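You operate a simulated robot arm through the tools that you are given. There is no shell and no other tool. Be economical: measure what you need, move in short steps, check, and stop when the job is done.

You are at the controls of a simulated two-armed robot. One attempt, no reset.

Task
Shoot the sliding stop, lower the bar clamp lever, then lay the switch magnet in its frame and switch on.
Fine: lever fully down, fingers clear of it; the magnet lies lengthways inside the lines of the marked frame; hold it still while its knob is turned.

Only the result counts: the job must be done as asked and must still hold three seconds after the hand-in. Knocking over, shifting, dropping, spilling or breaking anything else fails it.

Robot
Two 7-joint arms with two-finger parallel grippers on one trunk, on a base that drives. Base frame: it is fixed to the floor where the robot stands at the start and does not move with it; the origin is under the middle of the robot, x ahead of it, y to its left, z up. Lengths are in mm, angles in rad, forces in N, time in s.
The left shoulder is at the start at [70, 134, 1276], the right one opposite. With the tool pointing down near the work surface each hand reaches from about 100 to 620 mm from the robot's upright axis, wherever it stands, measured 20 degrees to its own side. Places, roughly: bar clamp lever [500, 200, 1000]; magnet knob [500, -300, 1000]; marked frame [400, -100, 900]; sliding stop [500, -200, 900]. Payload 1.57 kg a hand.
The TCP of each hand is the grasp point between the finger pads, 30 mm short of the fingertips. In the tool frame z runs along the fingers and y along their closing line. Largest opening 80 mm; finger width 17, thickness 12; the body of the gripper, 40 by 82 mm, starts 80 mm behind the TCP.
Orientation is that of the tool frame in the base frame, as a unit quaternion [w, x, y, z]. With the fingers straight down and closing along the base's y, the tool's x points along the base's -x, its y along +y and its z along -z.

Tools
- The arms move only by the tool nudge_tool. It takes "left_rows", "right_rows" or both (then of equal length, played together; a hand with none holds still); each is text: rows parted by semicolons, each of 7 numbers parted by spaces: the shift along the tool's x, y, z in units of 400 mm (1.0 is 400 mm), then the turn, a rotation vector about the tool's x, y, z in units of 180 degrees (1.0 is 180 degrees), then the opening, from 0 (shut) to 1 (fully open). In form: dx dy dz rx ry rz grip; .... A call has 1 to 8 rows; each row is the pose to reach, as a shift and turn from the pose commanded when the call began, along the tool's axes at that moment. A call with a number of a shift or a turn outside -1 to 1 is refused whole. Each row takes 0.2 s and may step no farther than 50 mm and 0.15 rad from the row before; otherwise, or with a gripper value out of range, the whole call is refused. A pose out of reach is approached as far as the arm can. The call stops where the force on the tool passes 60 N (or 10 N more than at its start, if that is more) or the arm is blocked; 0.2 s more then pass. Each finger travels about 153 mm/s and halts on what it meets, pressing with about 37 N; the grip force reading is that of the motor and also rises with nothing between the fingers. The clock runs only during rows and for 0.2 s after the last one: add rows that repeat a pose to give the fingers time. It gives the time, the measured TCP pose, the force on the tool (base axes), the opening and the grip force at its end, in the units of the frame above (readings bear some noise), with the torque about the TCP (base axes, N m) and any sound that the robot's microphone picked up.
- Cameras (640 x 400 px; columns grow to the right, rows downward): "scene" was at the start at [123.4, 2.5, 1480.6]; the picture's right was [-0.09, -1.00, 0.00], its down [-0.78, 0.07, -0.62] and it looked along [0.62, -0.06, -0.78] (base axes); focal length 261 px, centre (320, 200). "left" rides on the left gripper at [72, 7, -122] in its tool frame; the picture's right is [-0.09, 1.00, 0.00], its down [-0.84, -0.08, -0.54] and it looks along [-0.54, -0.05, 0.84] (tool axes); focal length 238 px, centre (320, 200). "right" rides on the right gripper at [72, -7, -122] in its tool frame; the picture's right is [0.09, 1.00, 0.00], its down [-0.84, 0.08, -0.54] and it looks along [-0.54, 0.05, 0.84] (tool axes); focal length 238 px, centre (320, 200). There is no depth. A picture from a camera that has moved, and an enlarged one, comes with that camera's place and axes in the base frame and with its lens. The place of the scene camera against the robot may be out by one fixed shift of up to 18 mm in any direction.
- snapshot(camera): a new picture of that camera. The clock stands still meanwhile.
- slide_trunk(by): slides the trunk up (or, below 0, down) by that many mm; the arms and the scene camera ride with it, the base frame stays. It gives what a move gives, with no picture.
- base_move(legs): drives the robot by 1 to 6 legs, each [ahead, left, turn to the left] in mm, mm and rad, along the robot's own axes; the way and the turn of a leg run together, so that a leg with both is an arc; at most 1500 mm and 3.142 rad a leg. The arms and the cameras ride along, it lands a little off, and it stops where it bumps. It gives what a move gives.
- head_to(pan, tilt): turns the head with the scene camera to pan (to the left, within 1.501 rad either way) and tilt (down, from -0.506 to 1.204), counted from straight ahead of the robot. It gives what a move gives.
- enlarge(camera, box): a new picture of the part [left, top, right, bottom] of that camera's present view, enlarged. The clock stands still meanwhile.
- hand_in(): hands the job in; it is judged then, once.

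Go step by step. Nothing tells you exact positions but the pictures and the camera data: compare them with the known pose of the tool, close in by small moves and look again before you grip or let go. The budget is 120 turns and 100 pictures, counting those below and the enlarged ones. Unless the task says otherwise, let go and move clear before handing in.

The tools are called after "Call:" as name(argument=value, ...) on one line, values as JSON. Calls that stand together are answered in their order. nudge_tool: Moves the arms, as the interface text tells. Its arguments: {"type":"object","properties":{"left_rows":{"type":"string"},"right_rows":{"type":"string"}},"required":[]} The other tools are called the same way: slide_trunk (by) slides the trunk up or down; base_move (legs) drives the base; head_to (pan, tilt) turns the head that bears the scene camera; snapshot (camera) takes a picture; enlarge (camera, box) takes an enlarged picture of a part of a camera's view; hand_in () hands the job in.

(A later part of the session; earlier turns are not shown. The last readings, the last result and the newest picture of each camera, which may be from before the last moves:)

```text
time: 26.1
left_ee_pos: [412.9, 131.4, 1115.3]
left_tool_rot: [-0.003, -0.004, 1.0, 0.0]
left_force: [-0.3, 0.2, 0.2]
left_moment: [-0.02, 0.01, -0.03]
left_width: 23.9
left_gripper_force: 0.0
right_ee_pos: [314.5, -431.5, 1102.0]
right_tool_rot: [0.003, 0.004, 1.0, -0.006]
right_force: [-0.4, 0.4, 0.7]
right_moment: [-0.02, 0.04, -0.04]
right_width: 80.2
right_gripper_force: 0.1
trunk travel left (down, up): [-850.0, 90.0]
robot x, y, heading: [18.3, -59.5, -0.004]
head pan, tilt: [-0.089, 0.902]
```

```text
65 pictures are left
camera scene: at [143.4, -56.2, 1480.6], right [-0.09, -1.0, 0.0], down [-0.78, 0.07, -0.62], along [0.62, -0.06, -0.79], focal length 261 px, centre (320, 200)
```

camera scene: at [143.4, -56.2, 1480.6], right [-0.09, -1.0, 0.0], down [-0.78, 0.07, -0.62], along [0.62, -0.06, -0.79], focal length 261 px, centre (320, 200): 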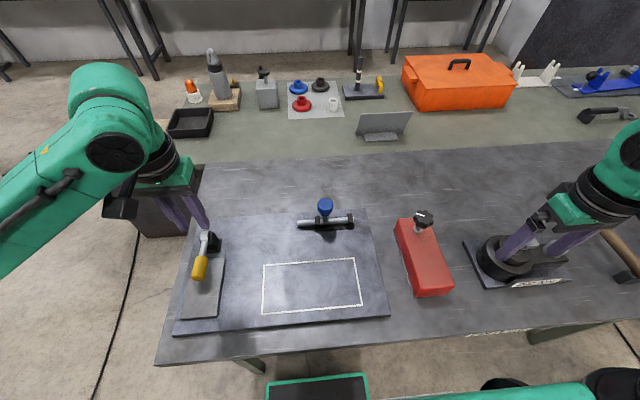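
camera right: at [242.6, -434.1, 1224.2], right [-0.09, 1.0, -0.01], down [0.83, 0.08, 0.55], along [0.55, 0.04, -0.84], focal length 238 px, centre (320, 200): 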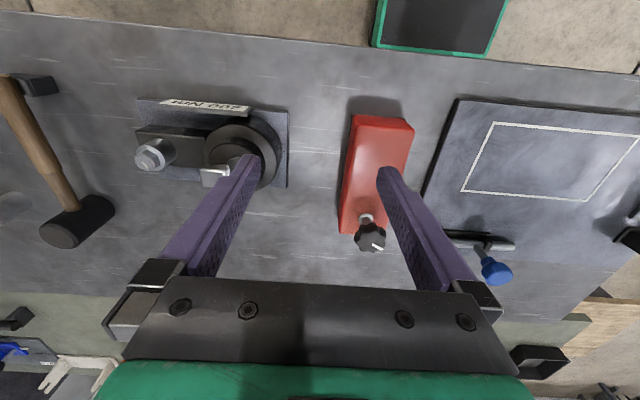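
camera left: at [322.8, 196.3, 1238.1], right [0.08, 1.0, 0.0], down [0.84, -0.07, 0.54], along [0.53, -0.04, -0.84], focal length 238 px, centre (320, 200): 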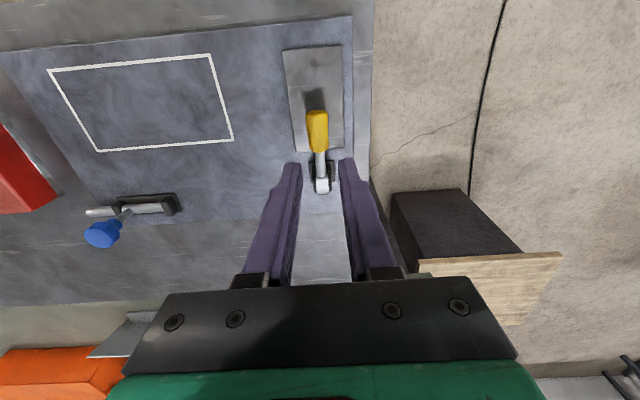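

I bring the right hand above the magnet and look for its width and yaw.

Call:
nudge_tool(right_rows="-0.07 0.08 0 0 0 0 1; -0.14 0.16 0 0 0 0 1; -0.2 0.24 0.05 0 0 0 1; -0.2 0.24 0.1 0 0 0 1; -0.2 0.24 0.1 0 0 0 1")

Call:
snapshot(camera="right")

```text
time: 27.3
left_ee_pos: [412.1, 127.8, 1116.7]
left_tool_rot: [-0.002, -0.003, 1.0, 0.001]
left_force: [0.2, 0.0, -0.5]
left_moment: [0.02, 0.02, 0.0]
left_width: 24.1
left_gripper_force: 0.1
right_ee_pos: [395.9, -338.0, 1065.1]
right_tool_rot: [0.004, 0.004, 1.0, -0.007]
right_force: [0.4, -0.2, 1.4]
right_moment: [-0.03, 0.02, -0.01]
right_width: 79.8
right_gripper_force: 0.0
trunk travel left (down, up): [-850.0, 90.0]
robot x, y, heading: [18.6, -58.2, -0.005]
head pan, tilt: [-0.089, 0.902]
```

```text
64 pictures are left
camera right: at [323.7, -340.9, 1186.0], right [-0.09, 1.0, -0.01], down [0.83, 0.08, 0.55], along [0.55, 0.04, -0.84], focal length 238 px, centre (320, 200)
```

right: 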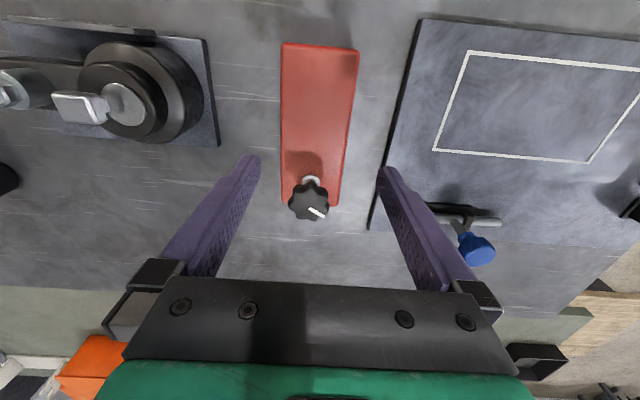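

The block looks about as wide as the opening, so I need a sharper measurement.

Call:
enlarge(camera="right", box=[250, 30, 390, 118])

Call:
enlarge(camera="right", box=[250, 140, 390, 228])

Call:
enlarge(camera="scene", box=[380, 200, 480, 305])

Call:
snapshot(camera="left")

```text
4.55 times, centred on (320, 74) of right
camera zoom: at [323.7, -340.9, 1186.0], right [-0.09, 1.0, -0.01], down [0.83, 0.08, 0.55], along [0.55, 0.04, -0.84], focal length 1083 px, centre (320, 773)
```

zoom: 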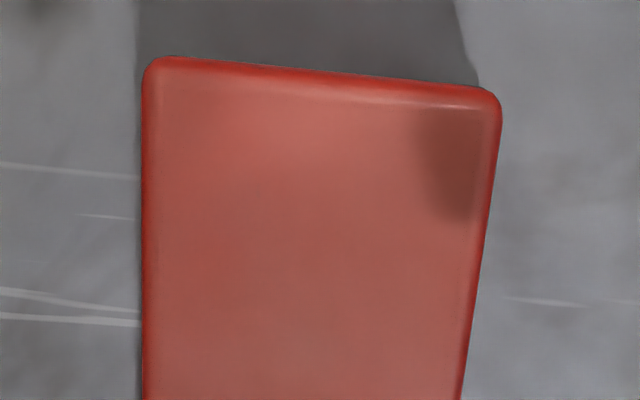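

```text
4.55 times, centred on (320, 184) of right
camera zoom: at [323.7, -340.9, 1186.0], right [-0.09, 1.0, -0.01], down [0.83, 0.08, 0.55], along [0.55, 0.04, -0.84], focal length 1083 px, centre (320, 273)
```

zoom: 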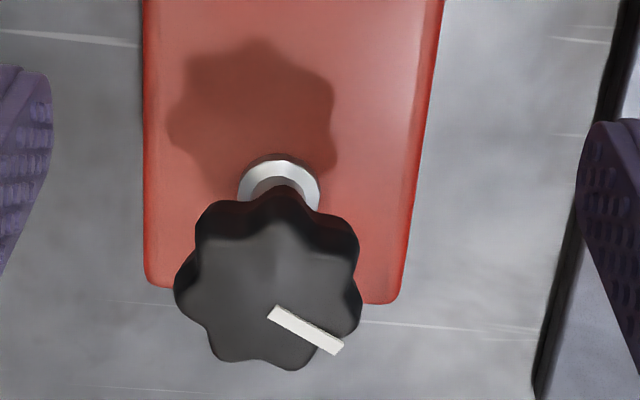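

```text
3.81 times, centred on (430, 252) of scene
camera zoom: at [142.7, -57.9, 1480.6], right [-0.09, -1.0, 0.0], down [-0.78, 0.07, -0.62], along [0.62, -0.06, -0.78], focal length 996 px, centre (-99, 0)
```

zoom: 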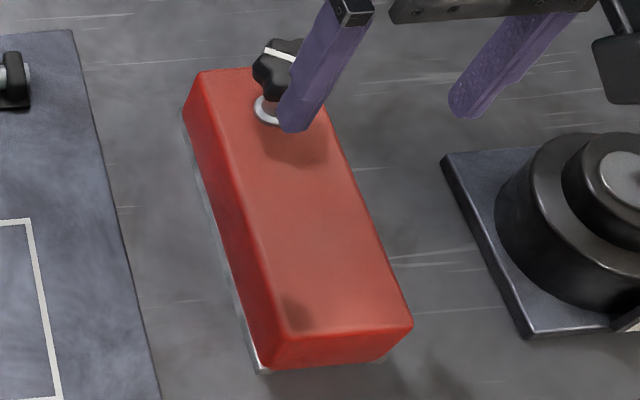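

```text
60 pictures are left
camera left: at [341.6, 135.6, 1238.2], right [0.08, 1.0, 0.0], down [0.84, -0.07, 0.54], along [0.54, -0.04, -0.84], focal length 238 px, centre (320, 200)
```

left: 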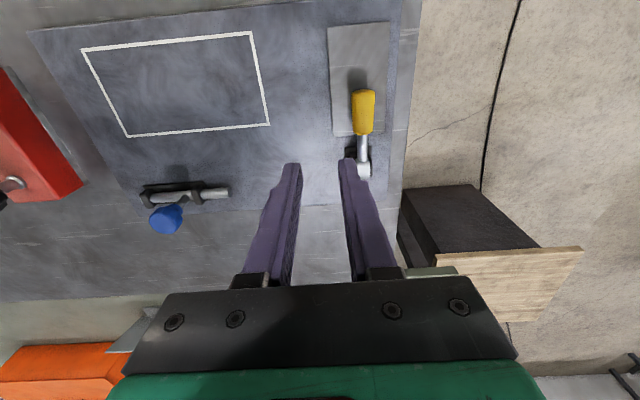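

Block width is about 78–82 mm, centred near [424,−342], knob near [488,−343]. I lower the open hand to just above the block to compare gap and width directly.

Call:
nudge_tool(right_rows="-0.03 -0.005 0.08 -0.0045 0.0025 -0.0025 1; -0.06 -0.01 0.16 -0.0045 0.0025 -0.0025 1; -0.06 -0.01 0.22 -0.0045 0.0025 -0.0025 1; -0.06 -0.01 0.27 -0.0045 0.0025 -0.0025 1; -0.06 -0.01 0.27 -0.0045 0.0025 -0.0025 1")

Call:
snapshot(camera="right")

Call:
enlarge(camera="scene", box=[380, 180, 500, 305])

```text
time: 28.5
left_ee_pos: [412.7, 129.3, 1115.3]
left_tool_rot: [-0.003, -0.004, 1.0, 0.001]
left_force: [-0.3, -0.3, -0.7]
left_moment: [-0.03, -0.02, -0.01]
left_width: 23.9
left_gripper_force: 0.1
right_ee_pos: [420.8, -343.5, 955.1]
right_tool_rot: [-0.001, -0.001, 1.0, 0.002]
right_force: [-0.2, 0.3, -0.9]
right_moment: [0.01, 0.02, 0.0]
right_width: 80.0
right_gripper_force: 0.1
trunk travel left (down, up): [-850.0, 90.0]
robot x, y, heading: [19.5, -59.9, 0.0]
head pan, tilt: [-0.089, 0.902]
```

```text
59 pictures are left
camera right: at [349.8, -348.0, 1076.3], right [-0.09, 1.0, 0.0], down [0.84, 0.08, 0.54], along [0.54, 0.05, -0.84], focal length 238 px, centre (320, 200)
```

right: 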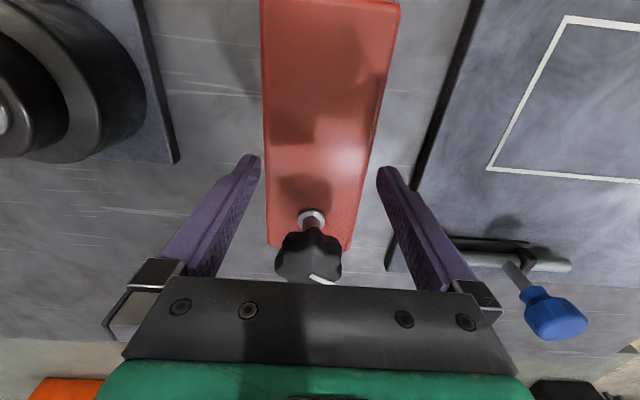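

```text
3.20 times, centred on (440, 242) of scene
camera zoom: at [143.3, -57.7, 1480.6], right [-0.09, -1.0, 0.0], down [-0.78, 0.07, -0.62], along [0.62, -0.06, -0.79], focal length 836 px, centre (-64, 64)
```

zoom: 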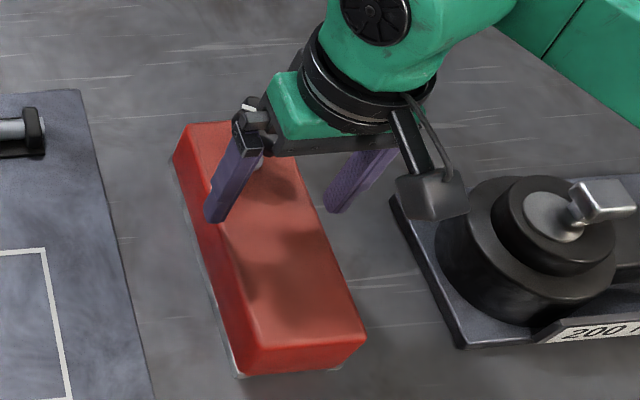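

Still ambiguous; I lower another 15 mm so the fingertips are nearly at the block top and compare again.

Call:
nudge_tool(right_rows="0 0 0.02 0 0 0 1; 0 0 0.0375 0 0 0 1; 0 0 0.0375 0 0 0 1")

Call:
enlarge(camera="right", box=[240, 100, 400, 200])

```text
time: 29.3
left_ee_pos: [412.2, 130.1, 1117.6]
left_tool_rot: [-0.003, -0.004, 1.0, 0.001]
left_force: [0.6, 0.3, 0.0]
left_moment: [0.01, 0.01, 0.0]
left_width: 24.3
left_gripper_force: 0.0
right_ee_pos: [419.5, -343.2, 943.1]
right_tool_rot: [0.002, 0.001, 1.0, -0.001]
right_force: [3.2, -4.5, 19.6]
right_moment: [-0.91, 0.04, 0.16]
right_width: 80.1
right_gripper_force: 0.1
trunk travel left (down, up): [-850.0, 90.0]
robot x, y, heading: [18.6, -58.5, 0.001]
head pan, tilt: [-0.089, 0.902]
```

```text
4.00 times, centred on (320, 150) of right
camera zoom: at [348.3, -347.9, 1063.6], right [-0.09, 1.0, 0.0], down [0.83, 0.08, 0.55], along [0.54, 0.05, -0.84], focal length 953 px, centre (320, 400)
```

zoom: 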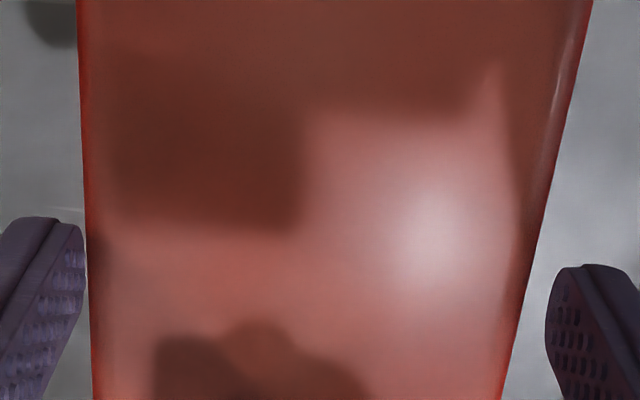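

The −y finger touched the block's top at z≈912, so the block is about 76–77 mm wide and does fit. I lift slightly, shift the hand 1.5 mm to −y, yaw a little to match, and lower again gently.

Call:
nudge_tool(right_rows="0 -0.004 -0.03 0 0 -0.0064 1; 0 -0.004 -0.01 0 0 -0.0064 1; 0 -0.004 0.0 0 0 -0.0064 1; 0 -0.004 0.01 0 0 -0.0064 1")

Call:
enlarge(camera="right", box=[240, 100, 400, 200])

```text
time: 30.3
left_ee_pos: [406.7, 129.5, 1120.7]
left_tool_rot: [0.0, -0.004, 1.0, 0.001]
left_force: [0.9, -0.4, 0.2]
left_moment: [0.04, 0.0, -0.01]
left_width: 23.9
left_gripper_force: 0.1
right_ee_pos: [418.1, -345.3, 941.3]
right_tool_rot: [0.008, -0.01, 1.0, 0.002]
right_force: [1.3, -8.9, 49.2]
right_moment: [1.92, 0.34, 0.49]
right_width: 79.1
right_gripper_force: 0.1
trunk travel left (down, up): [-850.0, 90.0]
robot x, y, heading: [20.6, -62.4, -0.003]
head pan, tilt: [-0.089, 0.902]
```

```text
4.00 times, centred on (320, 150) of right
camera zoom: at [344.9, -351.4, 1062.6], right [-0.11, 0.99, 0.0], down [0.83, 0.09, 0.55], along [0.55, 0.06, -0.83], focal length 953 px, centre (320, 400)
```

zoom: 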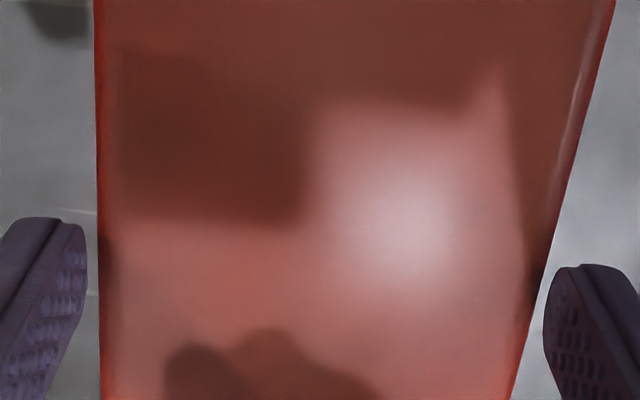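

Now the +y finger touched, so the fit has about 2 mm total slack. I centre between the two (shift +1 mm) and lower again.

Call:
nudge_tool(right_rows="0 0.0025 -0.03 0 0 0 1; 0 0.0025 -0.01 0 0 0 1; 0 0.0025 0.0 0 0 0 1; 0 0.0025 0.01 0 0 0 1")

```text
time: 31.3
left_ee_pos: [406.8, 129.2, 1118.8]
left_tool_rot: [-0.001, -0.004, 1.0, 0.001]
left_force: [-0.3, -1.4, 0.3]
left_moment: [0.01, 0.01, 0.04]
left_width: 24.0
left_gripper_force: 0.0
right_ee_pos: [418.7, -342.4, 941.9]
right_tool_rot: [0.008, -0.01, 1.0, 0.006]
right_force: [-14.7, -4.7, 35.1]
right_moment: [1.34, 0.8, 0.56]
right_width: 80.1
right_gripper_force: 0.0
trunk travel left (down, up): [-850.0, 90.0]
robot x, y, heading: [23.0, -58.9, -0.004]
head pan, tilt: [-0.089, 0.902]
stopped in row 4 (right hand): the force on the tool passed its limit (the readings are from after the stop); the commanded pose is now the measured one
```

Readings sway by a mm or two, so I'll align by picture: lift 4 mm, let it settle, and view each fingertip against the block edge.

Call:
nudge_tool(right_rows="0 0 -0.01 0 0.005 0 1; 0 0 -0.01 0 0.005 0 1; 0 0 -0.01 0 0.005 0 1; 0 0 -0.01 0 0.005 0 1")

Call:
enlarge(camera="right", box=[240, 140, 280, 165])

Call:
enlarge(camera="right", box=[360, 150, 400, 175])

```text
time: 32.3
left_ee_pos: [409.0, 127.2, 1118.9]
left_tool_rot: [-0.001, -0.003, 1.0, 0.001]
left_force: [-0.1, -0.8, -0.2]
left_moment: [0.02, 0.03, -0.02]
left_width: 24.1
left_gripper_force: 0.1
right_ee_pos: [421.2, -342.8, 942.4]
right_tool_rot: [-0.001, -0.01, 1.0, 0.004]
right_force: [-7.3, -6.1, 11.9]
right_moment: [0.42, 0.3, 0.12]
right_width: 80.2
right_gripper_force: 0.1
trunk travel left (down, up): [-850.0, 90.0]
robot x, y, heading: [17.5, -62.7, 0.001]
head pan, tilt: [-0.089, 0.902]
```

```text
16.00 times, centred on (260, 152) of right
camera zoom: at [349.5, -350.8, 1063.7], right [-0.11, 0.99, 0.01], down [0.84, 0.09, 0.54], along [0.54, 0.07, -0.84], focal length 3814 px, centre (1280, 960)
```

zoom: 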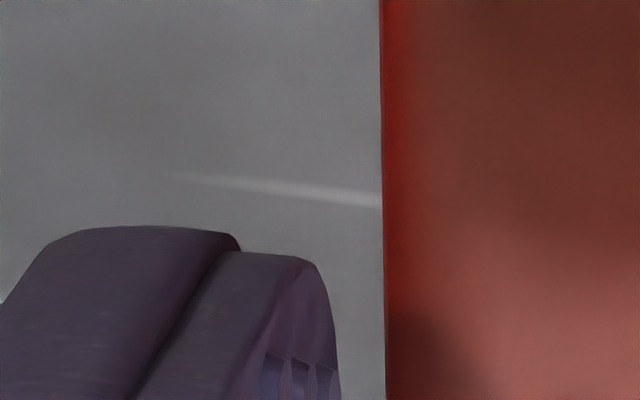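

```text
16.00 times, centred on (380, 162) of right
camera zoom: at [349.5, -350.8, 1063.7], right [-0.11, 0.99, 0.01], down [0.84, 0.09, 0.54], along [0.54, 0.07, -0.84], focal length 3814 px, centre (-640, 800)
```

zoom: 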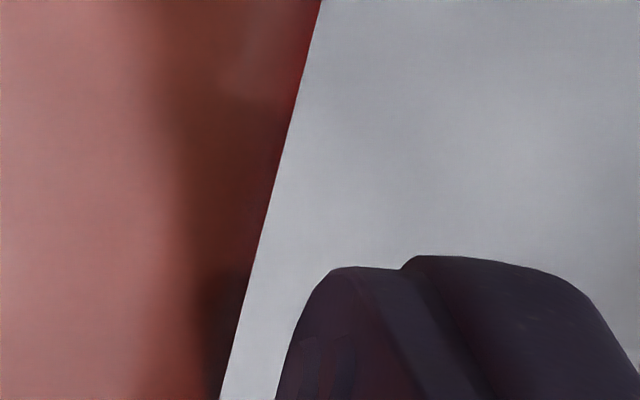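

The tips show about 2 mm gaps each side, yet there's still contact force. I look further along the fingers.

Call:
enlarge(camera="right", box=[220, 145, 300, 195])

Call:
enlarge(camera="right", box=[340, 155, 420, 205])

Call:
enlarge(camera="scene", box=[390, 190, 470, 260])

```text
8.00 times, centred on (260, 170) of right
camera zoom: at [349.5, -350.8, 1063.7], right [-0.11, 0.99, 0.01], down [0.84, 0.09, 0.54], along [0.54, 0.07, -0.84], focal length 1907 px, centre (800, 440)
```

zoom: 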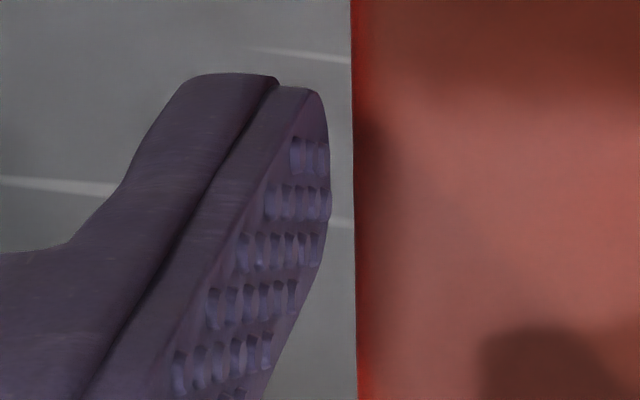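

```text
8.00 times, centred on (380, 180) of right
camera zoom: at [349.5, -350.8, 1063.7], right [-0.11, 0.99, 0.01], down [0.84, 0.09, 0.54], along [0.54, 0.07, -0.84], focal length 1907 px, centre (-160, 360)
```

zoom: 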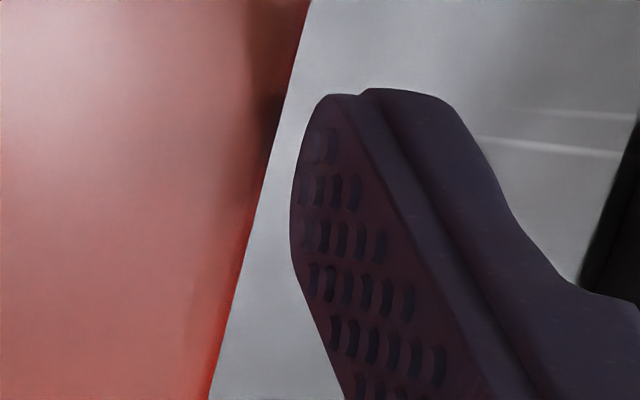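

```text
5.71 times, centred on (430, 225) of scene
camera zoom: at [138.7, -58.5, 1480.9], right [-0.09, -1.0, 0.0], down [-0.78, 0.07, -0.62], along [0.62, -0.06, -0.78], focal length 1494 px, centre (-309, 57)
```

zoom: 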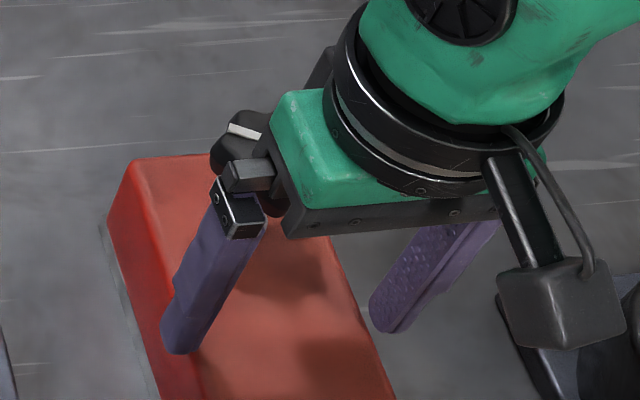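

Evidence conflicts, so I measure the block's top height directly: lift, close the fingers, and touch the block centre gently.

Call:
nudge_tool(right_rows="0 0 -0.05 0 0 0 0; 0 0 -0.05 0 0 0 0; 0 0 -0.05 0 0 0 0; 0 0 -0.02 0 0 0 0; 0 0 -0.01 0 0 0 0; 0 0 0 0 0 0 0; 0 0 0.01 0 0 0 0; 0 0 0.02 0 0 0 0")

```text
time: 34.2
left_ee_pos: [407.9, 130.7, 1117.9]
left_tool_rot: [0.0, -0.004, 1.0, -0.001]
left_force: [0.4, 0.1, 0.8]
left_moment: [-0.02, 0.03, 0.0]
left_width: 23.9
left_gripper_force: 0.2
right_ee_pos: [425.2, -343.7, 942.7]
right_tool_rot: [0.009, -0.008, 1.0, 0.004]
right_force: [-11.2, -0.6, 31.4]
right_moment: [-0.03, 0.61, 0.13]
right_width: 0.3
right_gripper_force: 21.2
trunk travel left (down, up): [-850.0, 90.0]
robot x, y, heading: [20.7, -58.7, -0.002]
head pan, tilt: [-0.089, 0.902]
stopped in row 8 (right hand): the force on the tool passed its limit (the readings are from after the stop); the commanded pose is now the measured one
```

Top confirmed at z≈912, giving a width of about 77 mm. I lift, reopen, settle, and then centre precisely by picture.

Call:
nudge_tool(right_rows="0.01 0 -0.02 -0.002 0.005 0.001 0.2; 0.01 0 -0.02 -0.002 0.005 0.001 0.6; 0.01 0 -0.02 -0.002 0.005 0.001 1; 0.01 0 -0.02 -0.002 0.005 0.001 1; 0.01 0 -0.02 -0.002 0.005 0.001 1; 0.01 0 -0.02 -0.002 0.005 0.001 1")

Call:
enlarge(camera="right", box=[236, 110, 404, 215])

```text
time: 35.6
left_ee_pos: [412.4, 128.0, 1115.9]
left_tool_rot: [-0.003, -0.003, 1.0, 0.001]
left_force: [-0.4, 1.2, 0.4]
left_moment: [0.0, -0.03, 0.0]
left_width: 23.7
left_gripper_force: 0.1
right_ee_pos: [423.8, -345.1, 945.3]
right_tool_rot: [-0.003, -0.007, 1.0, 0.007]
right_force: [0.8, 0.4, -0.1]
right_moment: [-0.02, 0.01, 0.01]
right_width: 80.0
right_gripper_force: 0.1
trunk travel left (down, up): [-850.0, 90.0]
robot x, y, heading: [20.4, -64.3, -0.002]
head pan, tilt: [-0.089, 0.902]
```

```text
3.81 times, centred on (320, 162) of right
camera zoom: at [353.6, -352.3, 1067.8], right [-0.11, 0.99, 0.01], down [0.84, 0.08, 0.54], along [0.53, 0.07, -0.84], focal length 908 px, centre (320, 343)
```

zoom: 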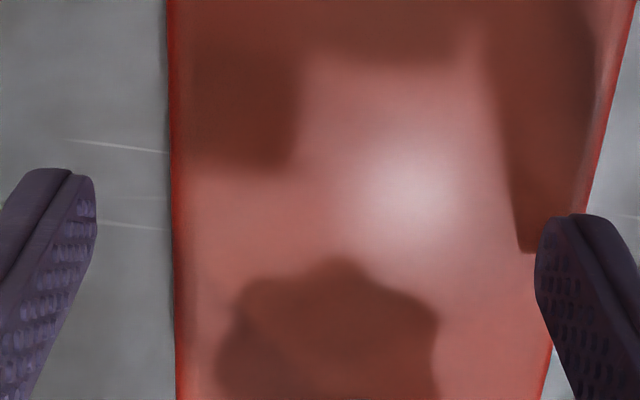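

The block slid about 12 mm to +y during the touch (now centred near y≈−331). I raise, shift over it, and re-measure with its yaw.

Call:
nudge_tool(right_rows="0 0.018 -0.06 -0.003 -0.001 0 1; 0 0.035 -0.1 -0.003 -0.001 0 1; 0 0.035 -0.1 -0.003 -0.001 0 1; 0 0.035 -0.1 -0.003 -0.001 0 1")

Call:
snapshot(camera="right")

Call:
enlarge(camera="right", box=[240, 0, 420, 112])

Call:
enlarge(camera="right", box=[240, 112, 420, 225])

```text
time: 36.6
left_ee_pos: [412.2, 129.2, 1116.3]
left_tool_rot: [-0.003, -0.004, 1.0, 0.001]
left_force: [-0.5, -0.1, 0.6]
left_moment: [-0.01, 0.04, 0.0]
left_width: 23.9
left_gripper_force: 0.0
right_ee_pos: [425.1, -330.8, 986.9]
right_tool_rot: [-0.002, -0.006, 1.0, 0.012]
right_force: [-0.2, -0.5, 0.3]
right_moment: [0.0, -0.04, -0.02]
right_width: 79.8
right_gripper_force: 0.0
trunk travel left (down, up): [-850.0, 90.0]
robot x, y, heading: [18.0, -57.8, 0.001]
head pan, tilt: [-0.089, 0.902]
```

```text
49 pictures are left
camera right: at [353.6, -339.1, 1107.8], right [-0.1, 0.99, 0.02], down [0.84, 0.08, 0.54], along [0.54, 0.08, -0.84], focal length 238 px, centre (320, 200)
```

right: 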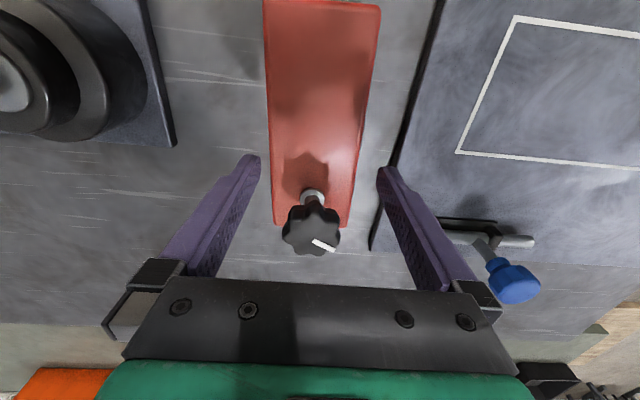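

```text
3.56 times, centred on (330, 56) of right
camera zoom: at [353.6, -339.1, 1107.8], right [-0.1, 0.99, 0.02], down [0.84, 0.08, 0.54], along [0.54, 0.08, -0.84], focal length 848 px, centre (284, 712)
```

zoom: 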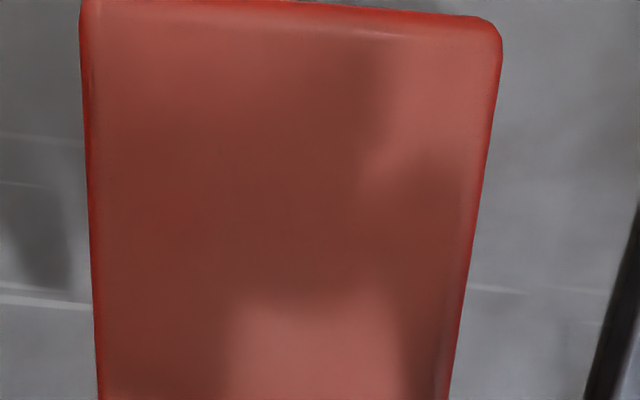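

```text
3.54 times, centred on (330, 168) of right
camera zoom: at [353.6, -339.1, 1107.8], right [-0.1, 0.99, 0.02], down [0.84, 0.08, 0.54], along [0.54, 0.08, -0.84], focal length 844 px, centre (285, 312)
```

zoom: 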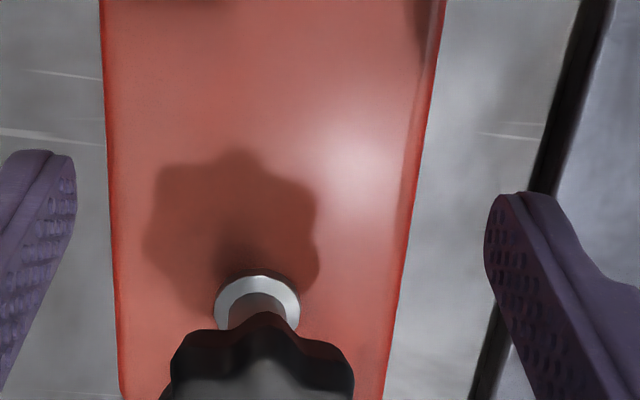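

The block is at yaw ≈ +0.045 rad, centred at [423,−331]. I correct the hand's tilt and yaw and drop to 8 mm above the top.

Call:
nudge_tool(right_rows="0 0 0 0.0076 -0.0013 -0.0105 1; 0 0 0.04 0.0076 -0.0013 -0.0105 1; 0 0 0.085 0.0076 -0.0013 -0.0105 1; 0 0 0.085 0.0076 -0.0013 -0.0105 1; 0 0 0.085 0.0076 -0.0013 -0.0105 1")

Call:
enlarge(camera="right", box=[236, 110, 404, 215])

```text
time: 37.8
left_ee_pos: [412.4, 129.8, 1117.3]
left_tool_rot: [-0.004, -0.004, 1.0, 0.001]
left_force: [0.1, 0.8, -0.2]
left_moment: [-0.02, 0.0, 0.02]
left_width: 24.0
left_gripper_force: 0.1
right_ee_pos: [425.4, -328.4, 953.2]
right_tool_rot: [0.001, -0.023, 1.0, 0.0]
right_force: [-0.3, 0.4, 0.1]
right_moment: [0.03, 0.04, 0.03]
right_width: 80.2
right_gripper_force: 0.0
trunk travel left (down, up): [-850.0, 90.0]
robot x, y, heading: [19.8, -63.0, 0.003]
head pan, tilt: [-0.089, 0.902]
```

```text
3.81 times, centred on (320, 162) of right
camera zoom: at [353.6, -336.4, 1074.4], right [-0.14, 0.99, 0.0], down [0.83, 0.12, 0.54], along [0.54, 0.07, -0.84], focal length 908 px, centre (320, 343)
```

zoom: 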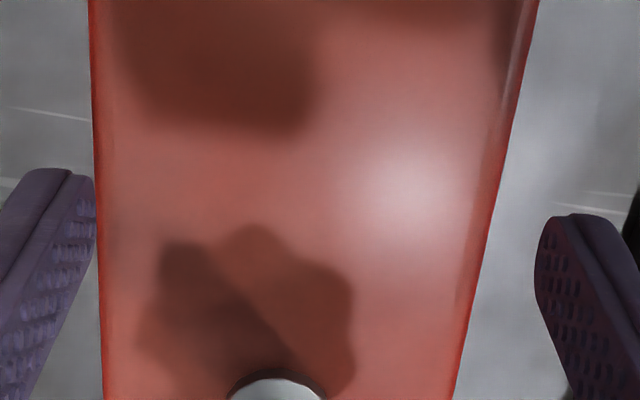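

The picture shows I must shift about 5 mm to −y (about 6 mm of slack in all). I shift and check again.

Call:
nudge_tool(right_rows="0 -0.012 0 0 0 0 1; 0 -0.012 0.01 0 0 0 1; 0 -0.012 0.01 0 0 0 1; 0 -0.012 0.01 0 0 0 1")

Call:
enlarge(camera="right", box=[236, 110, 404, 215])

```text
time: 38.8
left_ee_pos: [411.8, 128.3, 1116.5]
left_tool_rot: [-0.003, -0.004, 1.0, 0.0]
left_force: [0.3, -0.2, -0.7]
left_moment: [0.0, 0.0, -0.01]
left_width: 24.1
left_gripper_force: 0.1
right_ee_pos: [426.3, -334.1, 948.0]
right_tool_rot: [0.001, -0.023, 1.0, 0.0]
right_force: [-0.1, 0.2, 0.0]
right_moment: [-0.01, 0.03, 0.0]
right_width: 79.8
right_gripper_force: 0.0
trunk travel left (down, up): [-850.0, 90.0]
robot x, y, heading: [14.6, -60.4, -0.0]
head pan, tilt: [-0.089, 0.902]
```

```text
3.81 times, centred on (320, 162) of right
camera zoom: at [353.9, -342.6, 1070.2], right [-0.14, 0.99, 0.0], down [0.83, 0.12, 0.54], along [0.54, 0.07, -0.84], focal length 908 px, centre (320, 343)
```

zoom: 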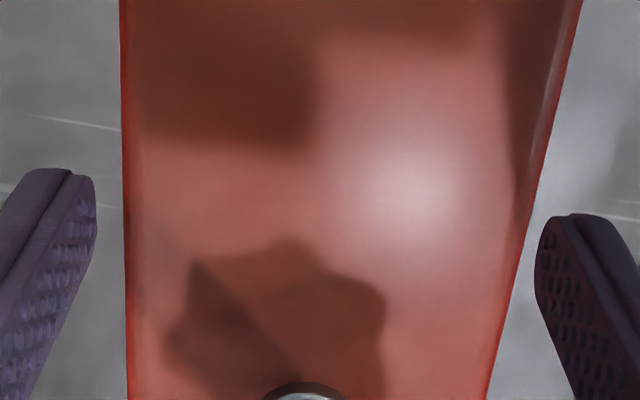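

Nearly centred: I shift back 0.8 mm and lower around the block.

Call:
nudge_tool(right_rows="0 0.002 0.01 0 0 0 1; 0 0.002 0.03 0 0 0 1; 0 0.002 0.05 0 0 0 1; 0 0.002 0.075 0 0 0 1; 0 0.002 0.1 0 0 0 1; 0 0.002 0.12 0 0 0 1; 0 0.002 0.12 0 0 0 1")

Call:
enlarge(camera="right", box=[220, 80, 420, 230])

```text
time: 39.6
left_ee_pos: [406.8, 127.5, 1118.4]
left_tool_rot: [-0.001, -0.003, 1.0, 0.001]
left_force: [0.0, -0.6, -0.6]
left_moment: [0.03, 0.03, -0.01]
left_width: 23.6
left_gripper_force: 0.0
right_ee_pos: [426.6, -334.8, 941.6]
right_tool_rot: [0.014, -0.022, 1.0, 0.005]
right_force: [-15.9, -3.9, 36.3]
right_moment: [1.29, 0.85, 0.61]
right_width: 79.1
right_gripper_force: 0.0
trunk travel left (down, up): [-850.0, 90.0]
robot x, y, heading: [19.3, -65.7, -0.004]
head pan, tilt: [-0.089, 0.902]
stopped in row 3 (right hand): the force on the tool passed its limit (the readings are from after the stop); the commanded pose is now the measured one
```

```text
2.67 times, centred on (320, 155) of right
camera zoom: at [351.5, -342.6, 1061.8], right [-0.14, 0.99, 0.01], down [0.82, 0.11, 0.57], along [0.56, 0.08, -0.82], focal length 636 px, centre (320, 320)
```

zoom: 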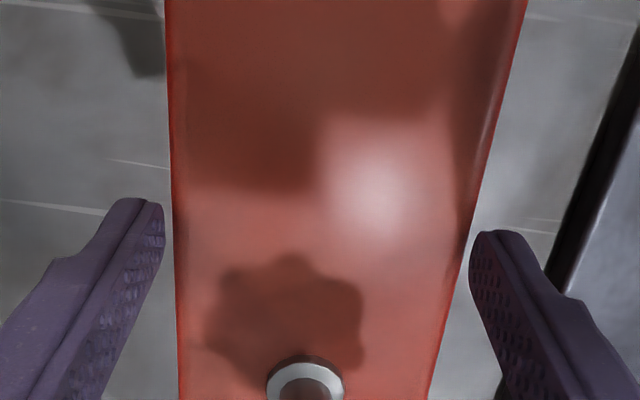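

Contact on the +y finger again with tiny visual slack. I lift, correct the tilt, shift 1.2 mm to +y, settle, and look before trying again.

Call:
nudge_tool(right_rows="0 0.003 -0.03 0.0032 0.0089 0 1; 0 0.003 -0.03 0.0032 0.0089 0 1; 0 0.003 -0.02 0.0032 0.0089 0 1; 0 0.003 -0.015 0.0032 0.0089 0 1; 0 0.003 -0.015 0.0032 0.0089 0 1; 0 0.003 -0.015 0.0032 0.0089 0 1")

Call:
enlarge(camera="right", box=[236, 110, 404, 215])

```text
time: 41.0
left_ee_pos: [412.2, 128.0, 1116.2]
left_tool_rot: [-0.004, -0.002, 1.0, 0.001]
left_force: [0.5, -0.3, 1.1]
left_moment: [0.0, 0.0, 0.0]
left_width: 23.9
left_gripper_force: 0.0
right_ee_pos: [430.9, -333.2, 942.2]
right_tool_rot: [-0.003, -0.022, 1.0, -0.003]
right_force: [0.0, 0.1, 0.4]
right_moment: [0.01, 0.0, 0.0]
right_width: 79.8
right_gripper_force: 0.1
trunk travel left (down, up): [-850.0, 90.0]
robot x, y, heading: [22.5, -63.1, 0.001]
head pan, tilt: [-0.089, 0.902]
```

```text
3.81 times, centred on (320, 162) of right
camera zoom: at [361.5, -339.9, 1064.7], right [-0.14, 0.99, -0.01], down [0.84, 0.12, 0.54], along [0.53, 0.07, -0.84], focal length 908 px, centre (320, 343)
```

zoom: 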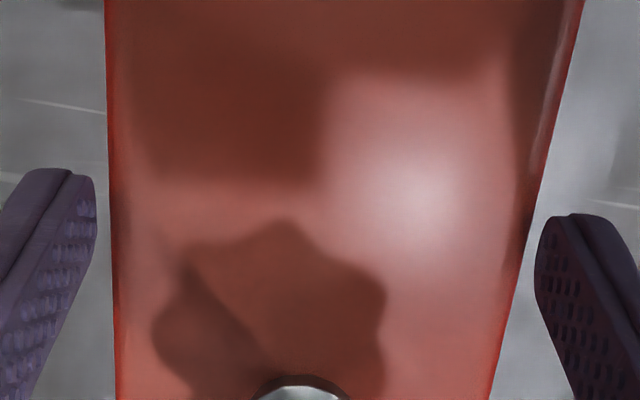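

Centred with ~2.5 mm each side. Now I lower slowly.

Call:
nudge_tool(right_rows="0 0 0.006 0 0 0 1; 0 0 0.012 0 0 0 1; 0 0 0.02 0 0 0 1; 0 0 0.03 0 0 0 1; 0 0 0.045 0 0 0 1; 0 0 0.06 0 0 0 1")

Call:
enlarge(camera="right", box=[236, 110, 404, 215])

```text
time: 42.0
left_ee_pos: [406.8, 129.7, 1118.1]
left_tool_rot: [-0.001, -0.003, 1.0, -0.001]
left_force: [0.0, 0.3, 0.8]
left_moment: [0.0, -0.01, 0.01]
left_width: 24.1
left_gripper_force: 0.0
right_ee_pos: [432.5, -330.9, 942.5]
right_tool_rot: [0.008, -0.021, 1.0, 0.0]
right_force: [-11.4, 0.6, 28.1]
right_moment: [-0.1, 0.57, -0.2]
right_width: 77.1
right_gripper_force: 0.0
trunk travel left (down, up): [-850.0, 90.0]
robot x, y, heading: [17.2, -61.4, -0.005]
head pan, tilt: [-0.089, 0.902]
stopped in row 4 (right hand): the force on the tool passed its limit (the readings are from after the stop); the commanded pose is now the measured one
```

```text
3.81 times, centred on (320, 162) of right
camera zoom: at [358.6, -339.2, 1062.9], right [-0.13, 0.99, 0.0], down [0.82, 0.11, 0.55], along [0.55, 0.07, -0.83], focal length 908 px, centre (320, 343)
```

zoom: 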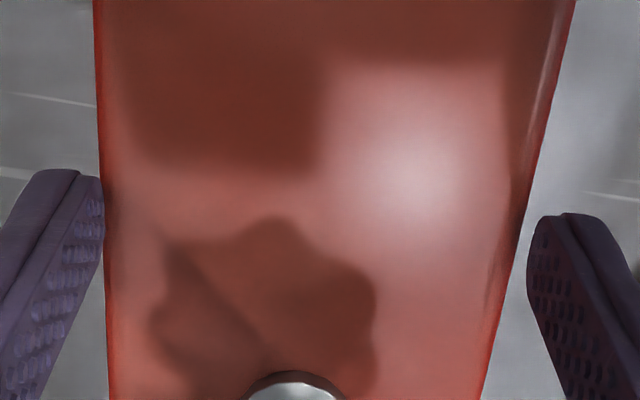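

Vertical straddling is too tight. Better: come in at the block's near end with the hand low and slide along its length, so the free block can self-centre. I lift and move back in front of its near end.

Call:
nudge_tool(right_rows="0 0 -0.06 0 0.005 0 1; 0.11 0 -0.1 0 0.005 0 1; 0.22 0 -0.1 0 0.005 0 1; 0.33 0 -0.1 0 0.005 0 1; 0.38 0 -0.05 0 0.005 0 1; 0.38 0 -0.05 0 0.005 0 1")

Call:
snapshot(camera="right")

Call:
snapshot(camera="scene")

```text
time: 43.4
left_ee_pos: [413.3, 128.0, 1116.1]
left_tool_rot: [-0.002, -0.004, 1.0, 0.001]
left_force: [-0.5, 1.1, 0.3]
left_moment: [-0.01, -0.02, -0.02]
left_width: 24.0
left_gripper_force: 0.0
right_ee_pos: [281.9, -341.8, 960.0]
right_tool_rot: [-0.004, -0.021, 1.0, -0.001]
right_force: [0.2, 0.2, 0.3]
right_moment: [0.02, -0.01, -0.01]
right_width: 80.1
right_gripper_force: 0.0
trunk travel left (down, up): [-850.0, 90.0]
robot x, y, heading: [22.1, -61.7, -0.001]
head pan, tilt: [-0.089, 0.902]
```

```text
41 pictures are left
camera right: at [211.1, -348.4, 1081.8], right [-0.13, 0.99, 0.0], down [0.84, 0.11, 0.54], along [0.53, 0.07, -0.84], focal length 238 px, centre (320, 200)
```

right: 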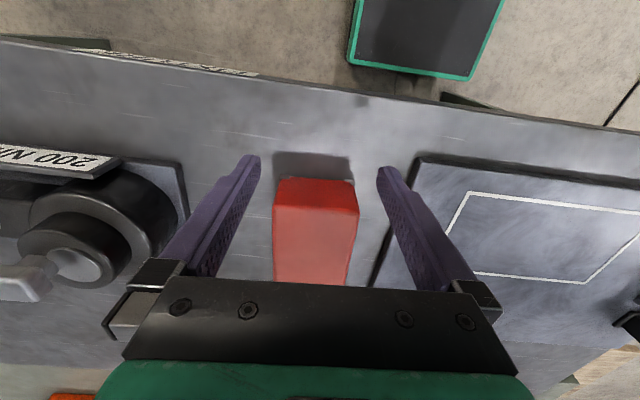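

```text
40 pictures are left
camera scene: at [143.5, -58.7, 1480.5], right [-0.09, -1.0, 0.0], down [-0.78, 0.07, -0.62], along [0.62, -0.06, -0.79], focal length 261 px, centre (320, 200)
```

scene: 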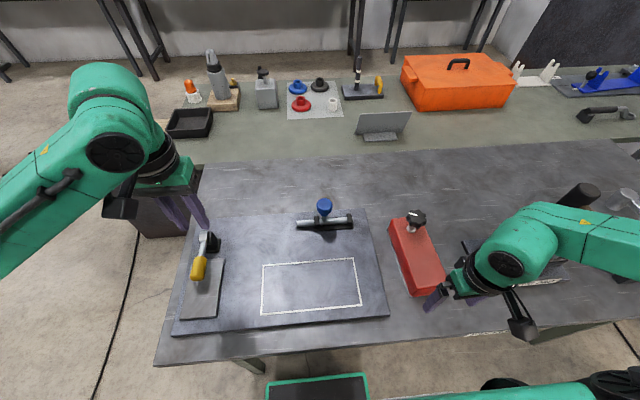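

The near face is centred near [328,−337]. I shift +3 mm and lower in front of it.

Call:
nudge_tool(right_rows="0 0.0075 0.06 0 -0.002 0 1; 0 0.0075 0.12 0 -0.002 0 1; 0 0.0075 0.165 0 -0.002 0 1; 0 0.0075 0.165 0 -0.002 0 1; 0 0.0075 0.165 0 -0.002 0 1")

Call:
snapshot(camera="right")

```text
time: 44.6
left_ee_pos: [413.1, 127.7, 1117.3]
left_tool_rot: [-0.003, -0.003, 1.0, 0.001]
left_force: [0.3, 0.5, 0.7]
left_moment: [0.01, 0.01, 0.0]
left_width: 23.9
left_gripper_force: 0.1
right_ee_pos: [283.0, -340.1, 892.2]
right_tool_rot: [0.0, -0.022, 1.0, 0.0]
right_force: [1.0, -0.7, 0.2]
right_moment: [0.02, 0.0, 0.04]
right_width: 80.0
right_gripper_force: 0.1
trunk travel left (down, up): [-850.0, 90.0]
robot x, y, heading: [20.6, -62.3, -0.0]
head pan, tilt: [-0.089, 0.902]
```

```text
39 pictures are left
camera right: at [212.1, -347.0, 1014.2], right [-0.13, 0.99, 0.0], down [0.83, 0.11, 0.54], along [0.54, 0.07, -0.84], focal length 238 px, centre (320, 200)
```

right: 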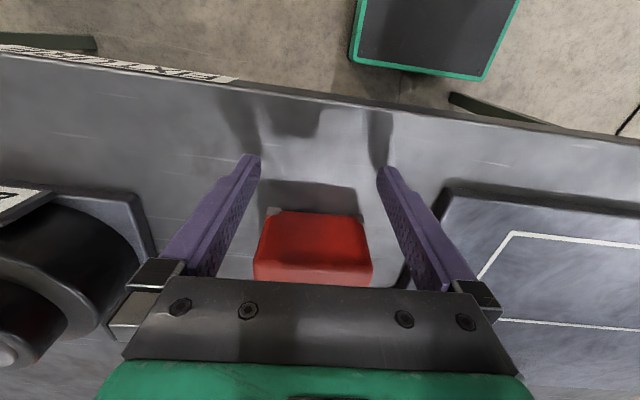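

Aligned: the hand's axis passes the block's centre. I slide forward along its sides.

Call:
nudge_tool(right_rows="-0.05 0 0 0 0 0 1; -0.1 0 0 0 0 0 1; -0.13 0 0 0 0 0 1; -0.16 0 0 0 0 0 1; -0.19 0 0 0 0 0 1; -0.22 0 0 0 0 0 1")

Call:
snapshot(camera="right")

```text
time: 46.0
left_ee_pos: [411.5, 128.8, 1115.7]
left_tool_rot: [-0.002, -0.002, 1.0, 0.0]
left_force: [0.0, -0.4, -0.8]
left_moment: [-0.01, 0.01, -0.03]
left_width: 24.1
left_gripper_force: 0.1
right_ee_pos: [372.5, -334.1, 889.1]
right_tool_rot: [0.0, -0.022, 1.0, 0.0]
right_force: [-3.8, -0.3, 0.9]
right_moment: [-0.11, 0.06, -0.17]
right_width: 79.8
right_gripper_force: 0.0
trunk travel left (down, up): [-850.0, 90.0]
robot x, y, heading: [19.8, -62.2, 0.002]
head pan, tilt: [-0.089, 0.902]
```

```text
38 pictures are left
camera right: at [299.5, -340.6, 1011.4], right [-0.13, 0.99, 0.0], down [0.83, 0.11, 0.54], along [0.54, 0.07, -0.84], focal length 238 px, centre (320, 200)
```

right: 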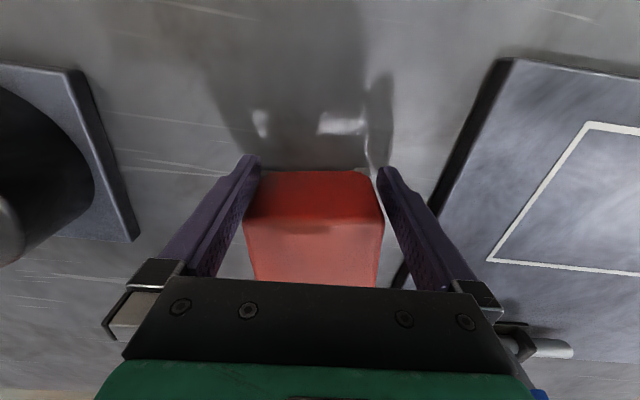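

The block was simply pushed ahead (~47 mm): it is wider than the gripper's opening, so it must be carried by its knob. I lift off and start turning the hand so the fingers close along the magnet's length.

Call:
nudge_tool(right_rows="0.03 0 -0.08 0 0 0 1; 0.03 0 -0.2 0 0 0 1; 0.03 0 -0.3 0 0 -0.045 1; 0.03 0 -0.38 0 0 -0.09 1; 0.03 0 -0.38 0 0 -0.135 1; 0.03 0 -0.38 0 0 -0.18 1; 0.03 0 -0.38 0 0 -0.225 1; 0.03 0 -0.38 0 0 -0.27 1")

Call:
base_move(legs=[[35, 0, 0]])

Call:
nudge_tool(right_rows="0 0 0 0 0 -0.045 1; 0 0 0 0 0 -0.09 1; 0 0 0 0 0 -0.135 1; 0 0 0 0 0 -0.18 1; 0 0 0 0 0 -0.225 1; 0 0 0 0 0 -0.23 1; 0 0 0 0 0 -0.23 1")

Call:
snapshot(camera="scene")

Call:
snapshot(camera="right")

```text
time: 47.8
left_ee_pos: [412.0, 129.3, 1116.0]
left_tool_rot: [-0.002, -0.004, 1.0, 0.001]
left_force: [0.3, 0.7, 0.1]
left_moment: [-0.04, -0.03, -0.03]
left_width: 23.8
left_gripper_force: 0.0
right_ee_pos: [320.0, -240.7, 1009.4]
right_tool_rot: [0.003, -0.427, 0.904, -0.009]
right_force: [0.2, 0.8, -0.7]
right_moment: [0.02, 0.01, 0.01]
right_width: 79.8
right_gripper_force: 0.0
right hand out of reach, approached as far as the arm can: row 5, 6, 7, 8
trunk travel left (down, up): [-850.0, 90.0]
robot x, y, heading: [17.4, -62.8, -0.003]
head pan, tilt: [-0.089, 0.902]
```

```text
time: 48.6
left_ee_pos: [441.6, 127.4, 1119.1]
left_tool_rot: [0.0, -0.003, 1.0, 0.001]
left_force: [-0.1, -0.8, 1.1]
left_moment: [0.03, -0.08, 0.02]
left_width: 23.6
left_gripper_force: 0.1
right_ee_pos: [349.4, -242.9, 1011.2]
right_tool_rot: [0.005, -0.425, 0.905, -0.009]
right_force: [0.2, -0.1, -1.2]
right_moment: [-0.01, -0.02, -0.01]
right_width: 79.9
right_gripper_force: 0.0
trunk travel left (down, up): [-850.0, 90.0]
robot x, y, heading: [51.9, -56.8, -0.0]
head pan, tilt: [-0.089, 0.902]
```

```text
time: 50.2
left_ee_pos: [448.0, 126.3, 1116.6]
left_tool_rot: [-0.004, -0.003, 1.0, 0.002]
left_force: [-0.2, 0.4, 0.9]
left_moment: [0.0, 0.01, -0.01]
left_width: 24.1
left_gripper_force: 0.2
right_ee_pos: [277.8, -177.5, 957.5]
right_tool_rot: [0.0, 0.718, -0.696, 0.009]
right_force: [-0.1, 0.5, -1.0]
right_moment: [-0.01, -0.01, 0.0]
right_width: 80.1
right_gripper_force: 0.1
right hand out of reach, approached as far as the arm can: row 1, 2, 3, 4, 5, 6, 7
trunk travel left (down, up): [-850.0, 90.0]
robot x, y, heading: [55.5, -62.1, -0.004]
head pan, tilt: [-0.089, 0.902]
```

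```text
37 pictures are left
camera scene: at [177.7, -58.8, 1480.6], right [-0.09, -1.0, 0.0], down [-0.78, 0.07, -0.62], along [0.62, -0.06, -0.79], focal length 261 px, centre (320, 200)
```

scene: 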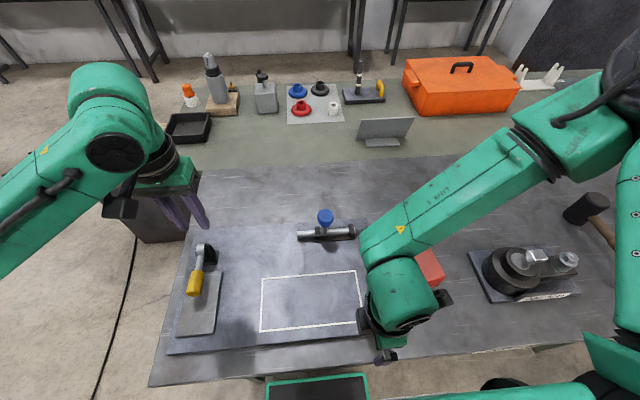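

```text
36 pictures are left
camera right: at [284.7, -244.3, 1081.3], right [-0.99, -0.12, -0.01], down [-0.11, 0.84, 0.53], along [-0.05, 0.53, -0.85], focal length 238 px, centre (320, 200)
```

right: 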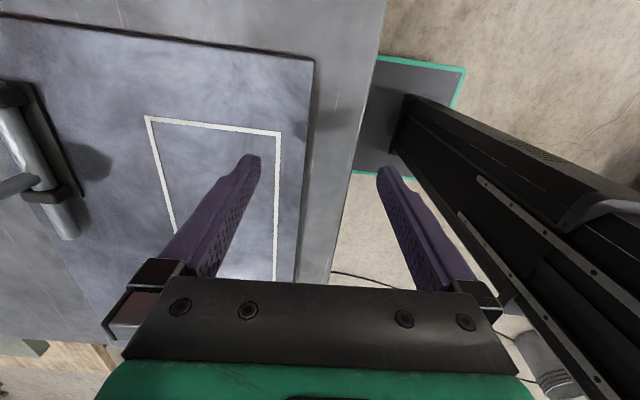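

Turning that way runs the right arm into its limits, so I'll instead use the opposite yaw (−90°) and rotate the magnet the other way round. I unwind and lift first.

Call:
nudge_tool(right_rows="0.03 -0.02 -0.04 0 0 0.047 1; 0.06 -0.04 -0.08 0 0 0.094 1; 0.09 -0.06 -0.12 0 0 0.141 1; 0.12 -0.08 -0.16 0 0 0.188 1; 0.15 -0.1 -0.2 0 0 0.235 1; 0.18 -0.12 -0.24 0 0 0.282 1; 0.21 -0.14 -0.26 0 0 0.329 1; 0.24 -0.16 -0.26 0 0 0.376 1")

Call:
nudge_tool(right_rows="0 0 0 0 0 0.047 1; 0 0 0 0 0 0.094 1; 0 0 0 0 0 0.141 1; 0 0 0 0 0 0.188 1; 0 0 0 0 0 0.235 1; 0 0 0 0 0 0.282 1; 0 0 0 0 0 0.329 1; 0 0 0 0 0 0.376 1")

```text
time: 52.0
left_ee_pos: [447.3, 127.7, 1117.6]
left_tool_rot: [-0.003, -0.002, 1.0, 0.001]
left_force: [0.4, -0.1, -0.1]
left_moment: [0.02, -0.02, -0.01]
left_width: 23.9
left_gripper_force: 0.1
right_ee_pos: [335.0, -265.9, 1068.4]
right_tool_rot: [0.005, -0.207, 0.978, -0.008]
right_force: [-0.8, 0.2, 0.4]
right_moment: [0.03, 0.01, -0.04]
right_width: 80.0
right_gripper_force: 0.1
trunk travel left (down, up): [-850.0, 90.0]
robot x, y, heading: [51.7, -60.1, -0.004]
head pan, tilt: [-0.089, 0.902]
```

```text
time: 53.8
left_ee_pos: [447.5, 127.9, 1116.0]
left_tool_rot: [-0.003, -0.002, 1.0, 0.001]
left_force: [0.6, 0.8, -0.1]
left_moment: [0.02, -0.04, 0.0]
left_width: 23.8
left_gripper_force: 0.0
right_ee_pos: [333.9, -264.4, 1070.0]
right_tool_rot: [0.008, 0.372, 0.928, -0.004]
right_force: [-0.4, 0.6, 0.4]
right_moment: [-0.01, 0.0, -0.04]
right_width: 79.9
right_gripper_force: 0.0
trunk travel left (down, up): [-850.0, 90.0]
robot x, y, heading: [57.2, -61.8, -0.002]
head pan, tilt: [-0.089, 0.902]
```

Yaw −44° is comfortable. I go on to −90° while moving over the magnet's knob area.

Call:
nudge_tool(right_rows="-0.06 0.022 0 0 0 0.043 1; -0.12 0.044 0 0 0 0.086 1; -0.18 0.066 0 0 0 0.129 1; -0.24 0.088 0 0 0 0.172 1; -0.3 0.11 0 0 0 0.215 1; -0.36 0.133 0 0 0 0.256 1; -0.36 0.133 0 0 0 0.256 1")

Call:
snapshot(camera="right")

Call:
snapshot(camera="scene")

```text
time: 55.4
left_ee_pos: [448.0, 127.1, 1116.8]
left_tool_rot: [-0.003, -0.002, 1.0, 0.002]
left_force: [-0.2, -0.2, -0.1]
left_moment: [-0.02, 0.03, -0.01]
left_width: 24.0
left_gripper_force: 0.0
right_ee_pos: [476.2, -323.6, 1071.2]
right_tool_rot: [0.009, 0.706, 0.708, -0.001]
right_force: [0.1, -0.4, 0.2]
right_moment: [-0.01, 0.01, 0.02]
right_width: 80.0
right_gripper_force: 0.2
trunk travel left (down, up): [-850.0, 90.0]
robot x, y, heading: [55.9, -60.6, 0.001]
head pan, tilt: [-0.089, 0.902]
```

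```text
35 pictures are left
camera right: at [468.7, -249.4, 1192.8], right [1.0, 0.1, 0.01], down [0.07, -0.83, 0.55], along [0.06, -0.55, -0.83], focal length 238 px, centre (320, 200)
```

right: 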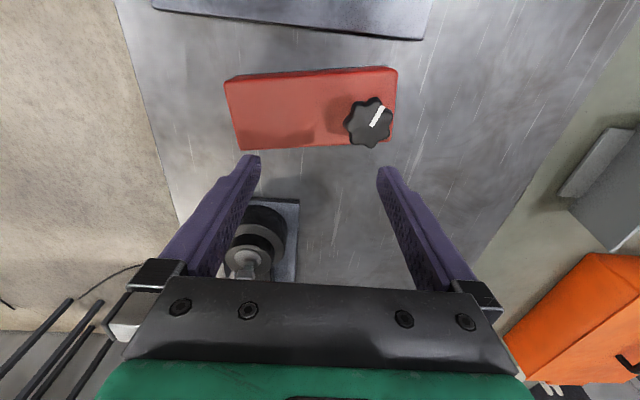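

```text
34 pictures are left
camera scene: at [177.1, -58.4, 1480.6], right [-0.09, -1.0, 0.0], down [-0.78, 0.07, -0.62], along [0.62, -0.06, -0.78], focal length 261 px, centre (320, 200)
```

scene: 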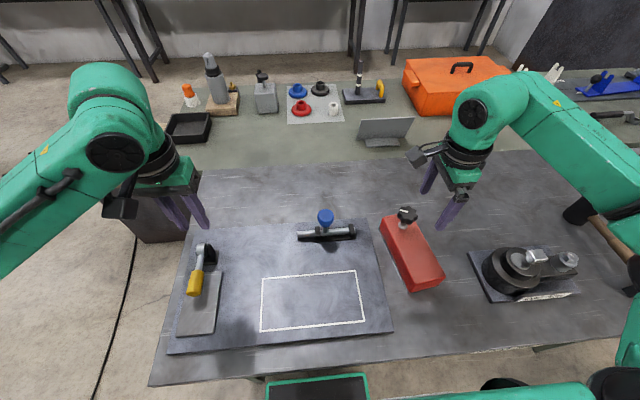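

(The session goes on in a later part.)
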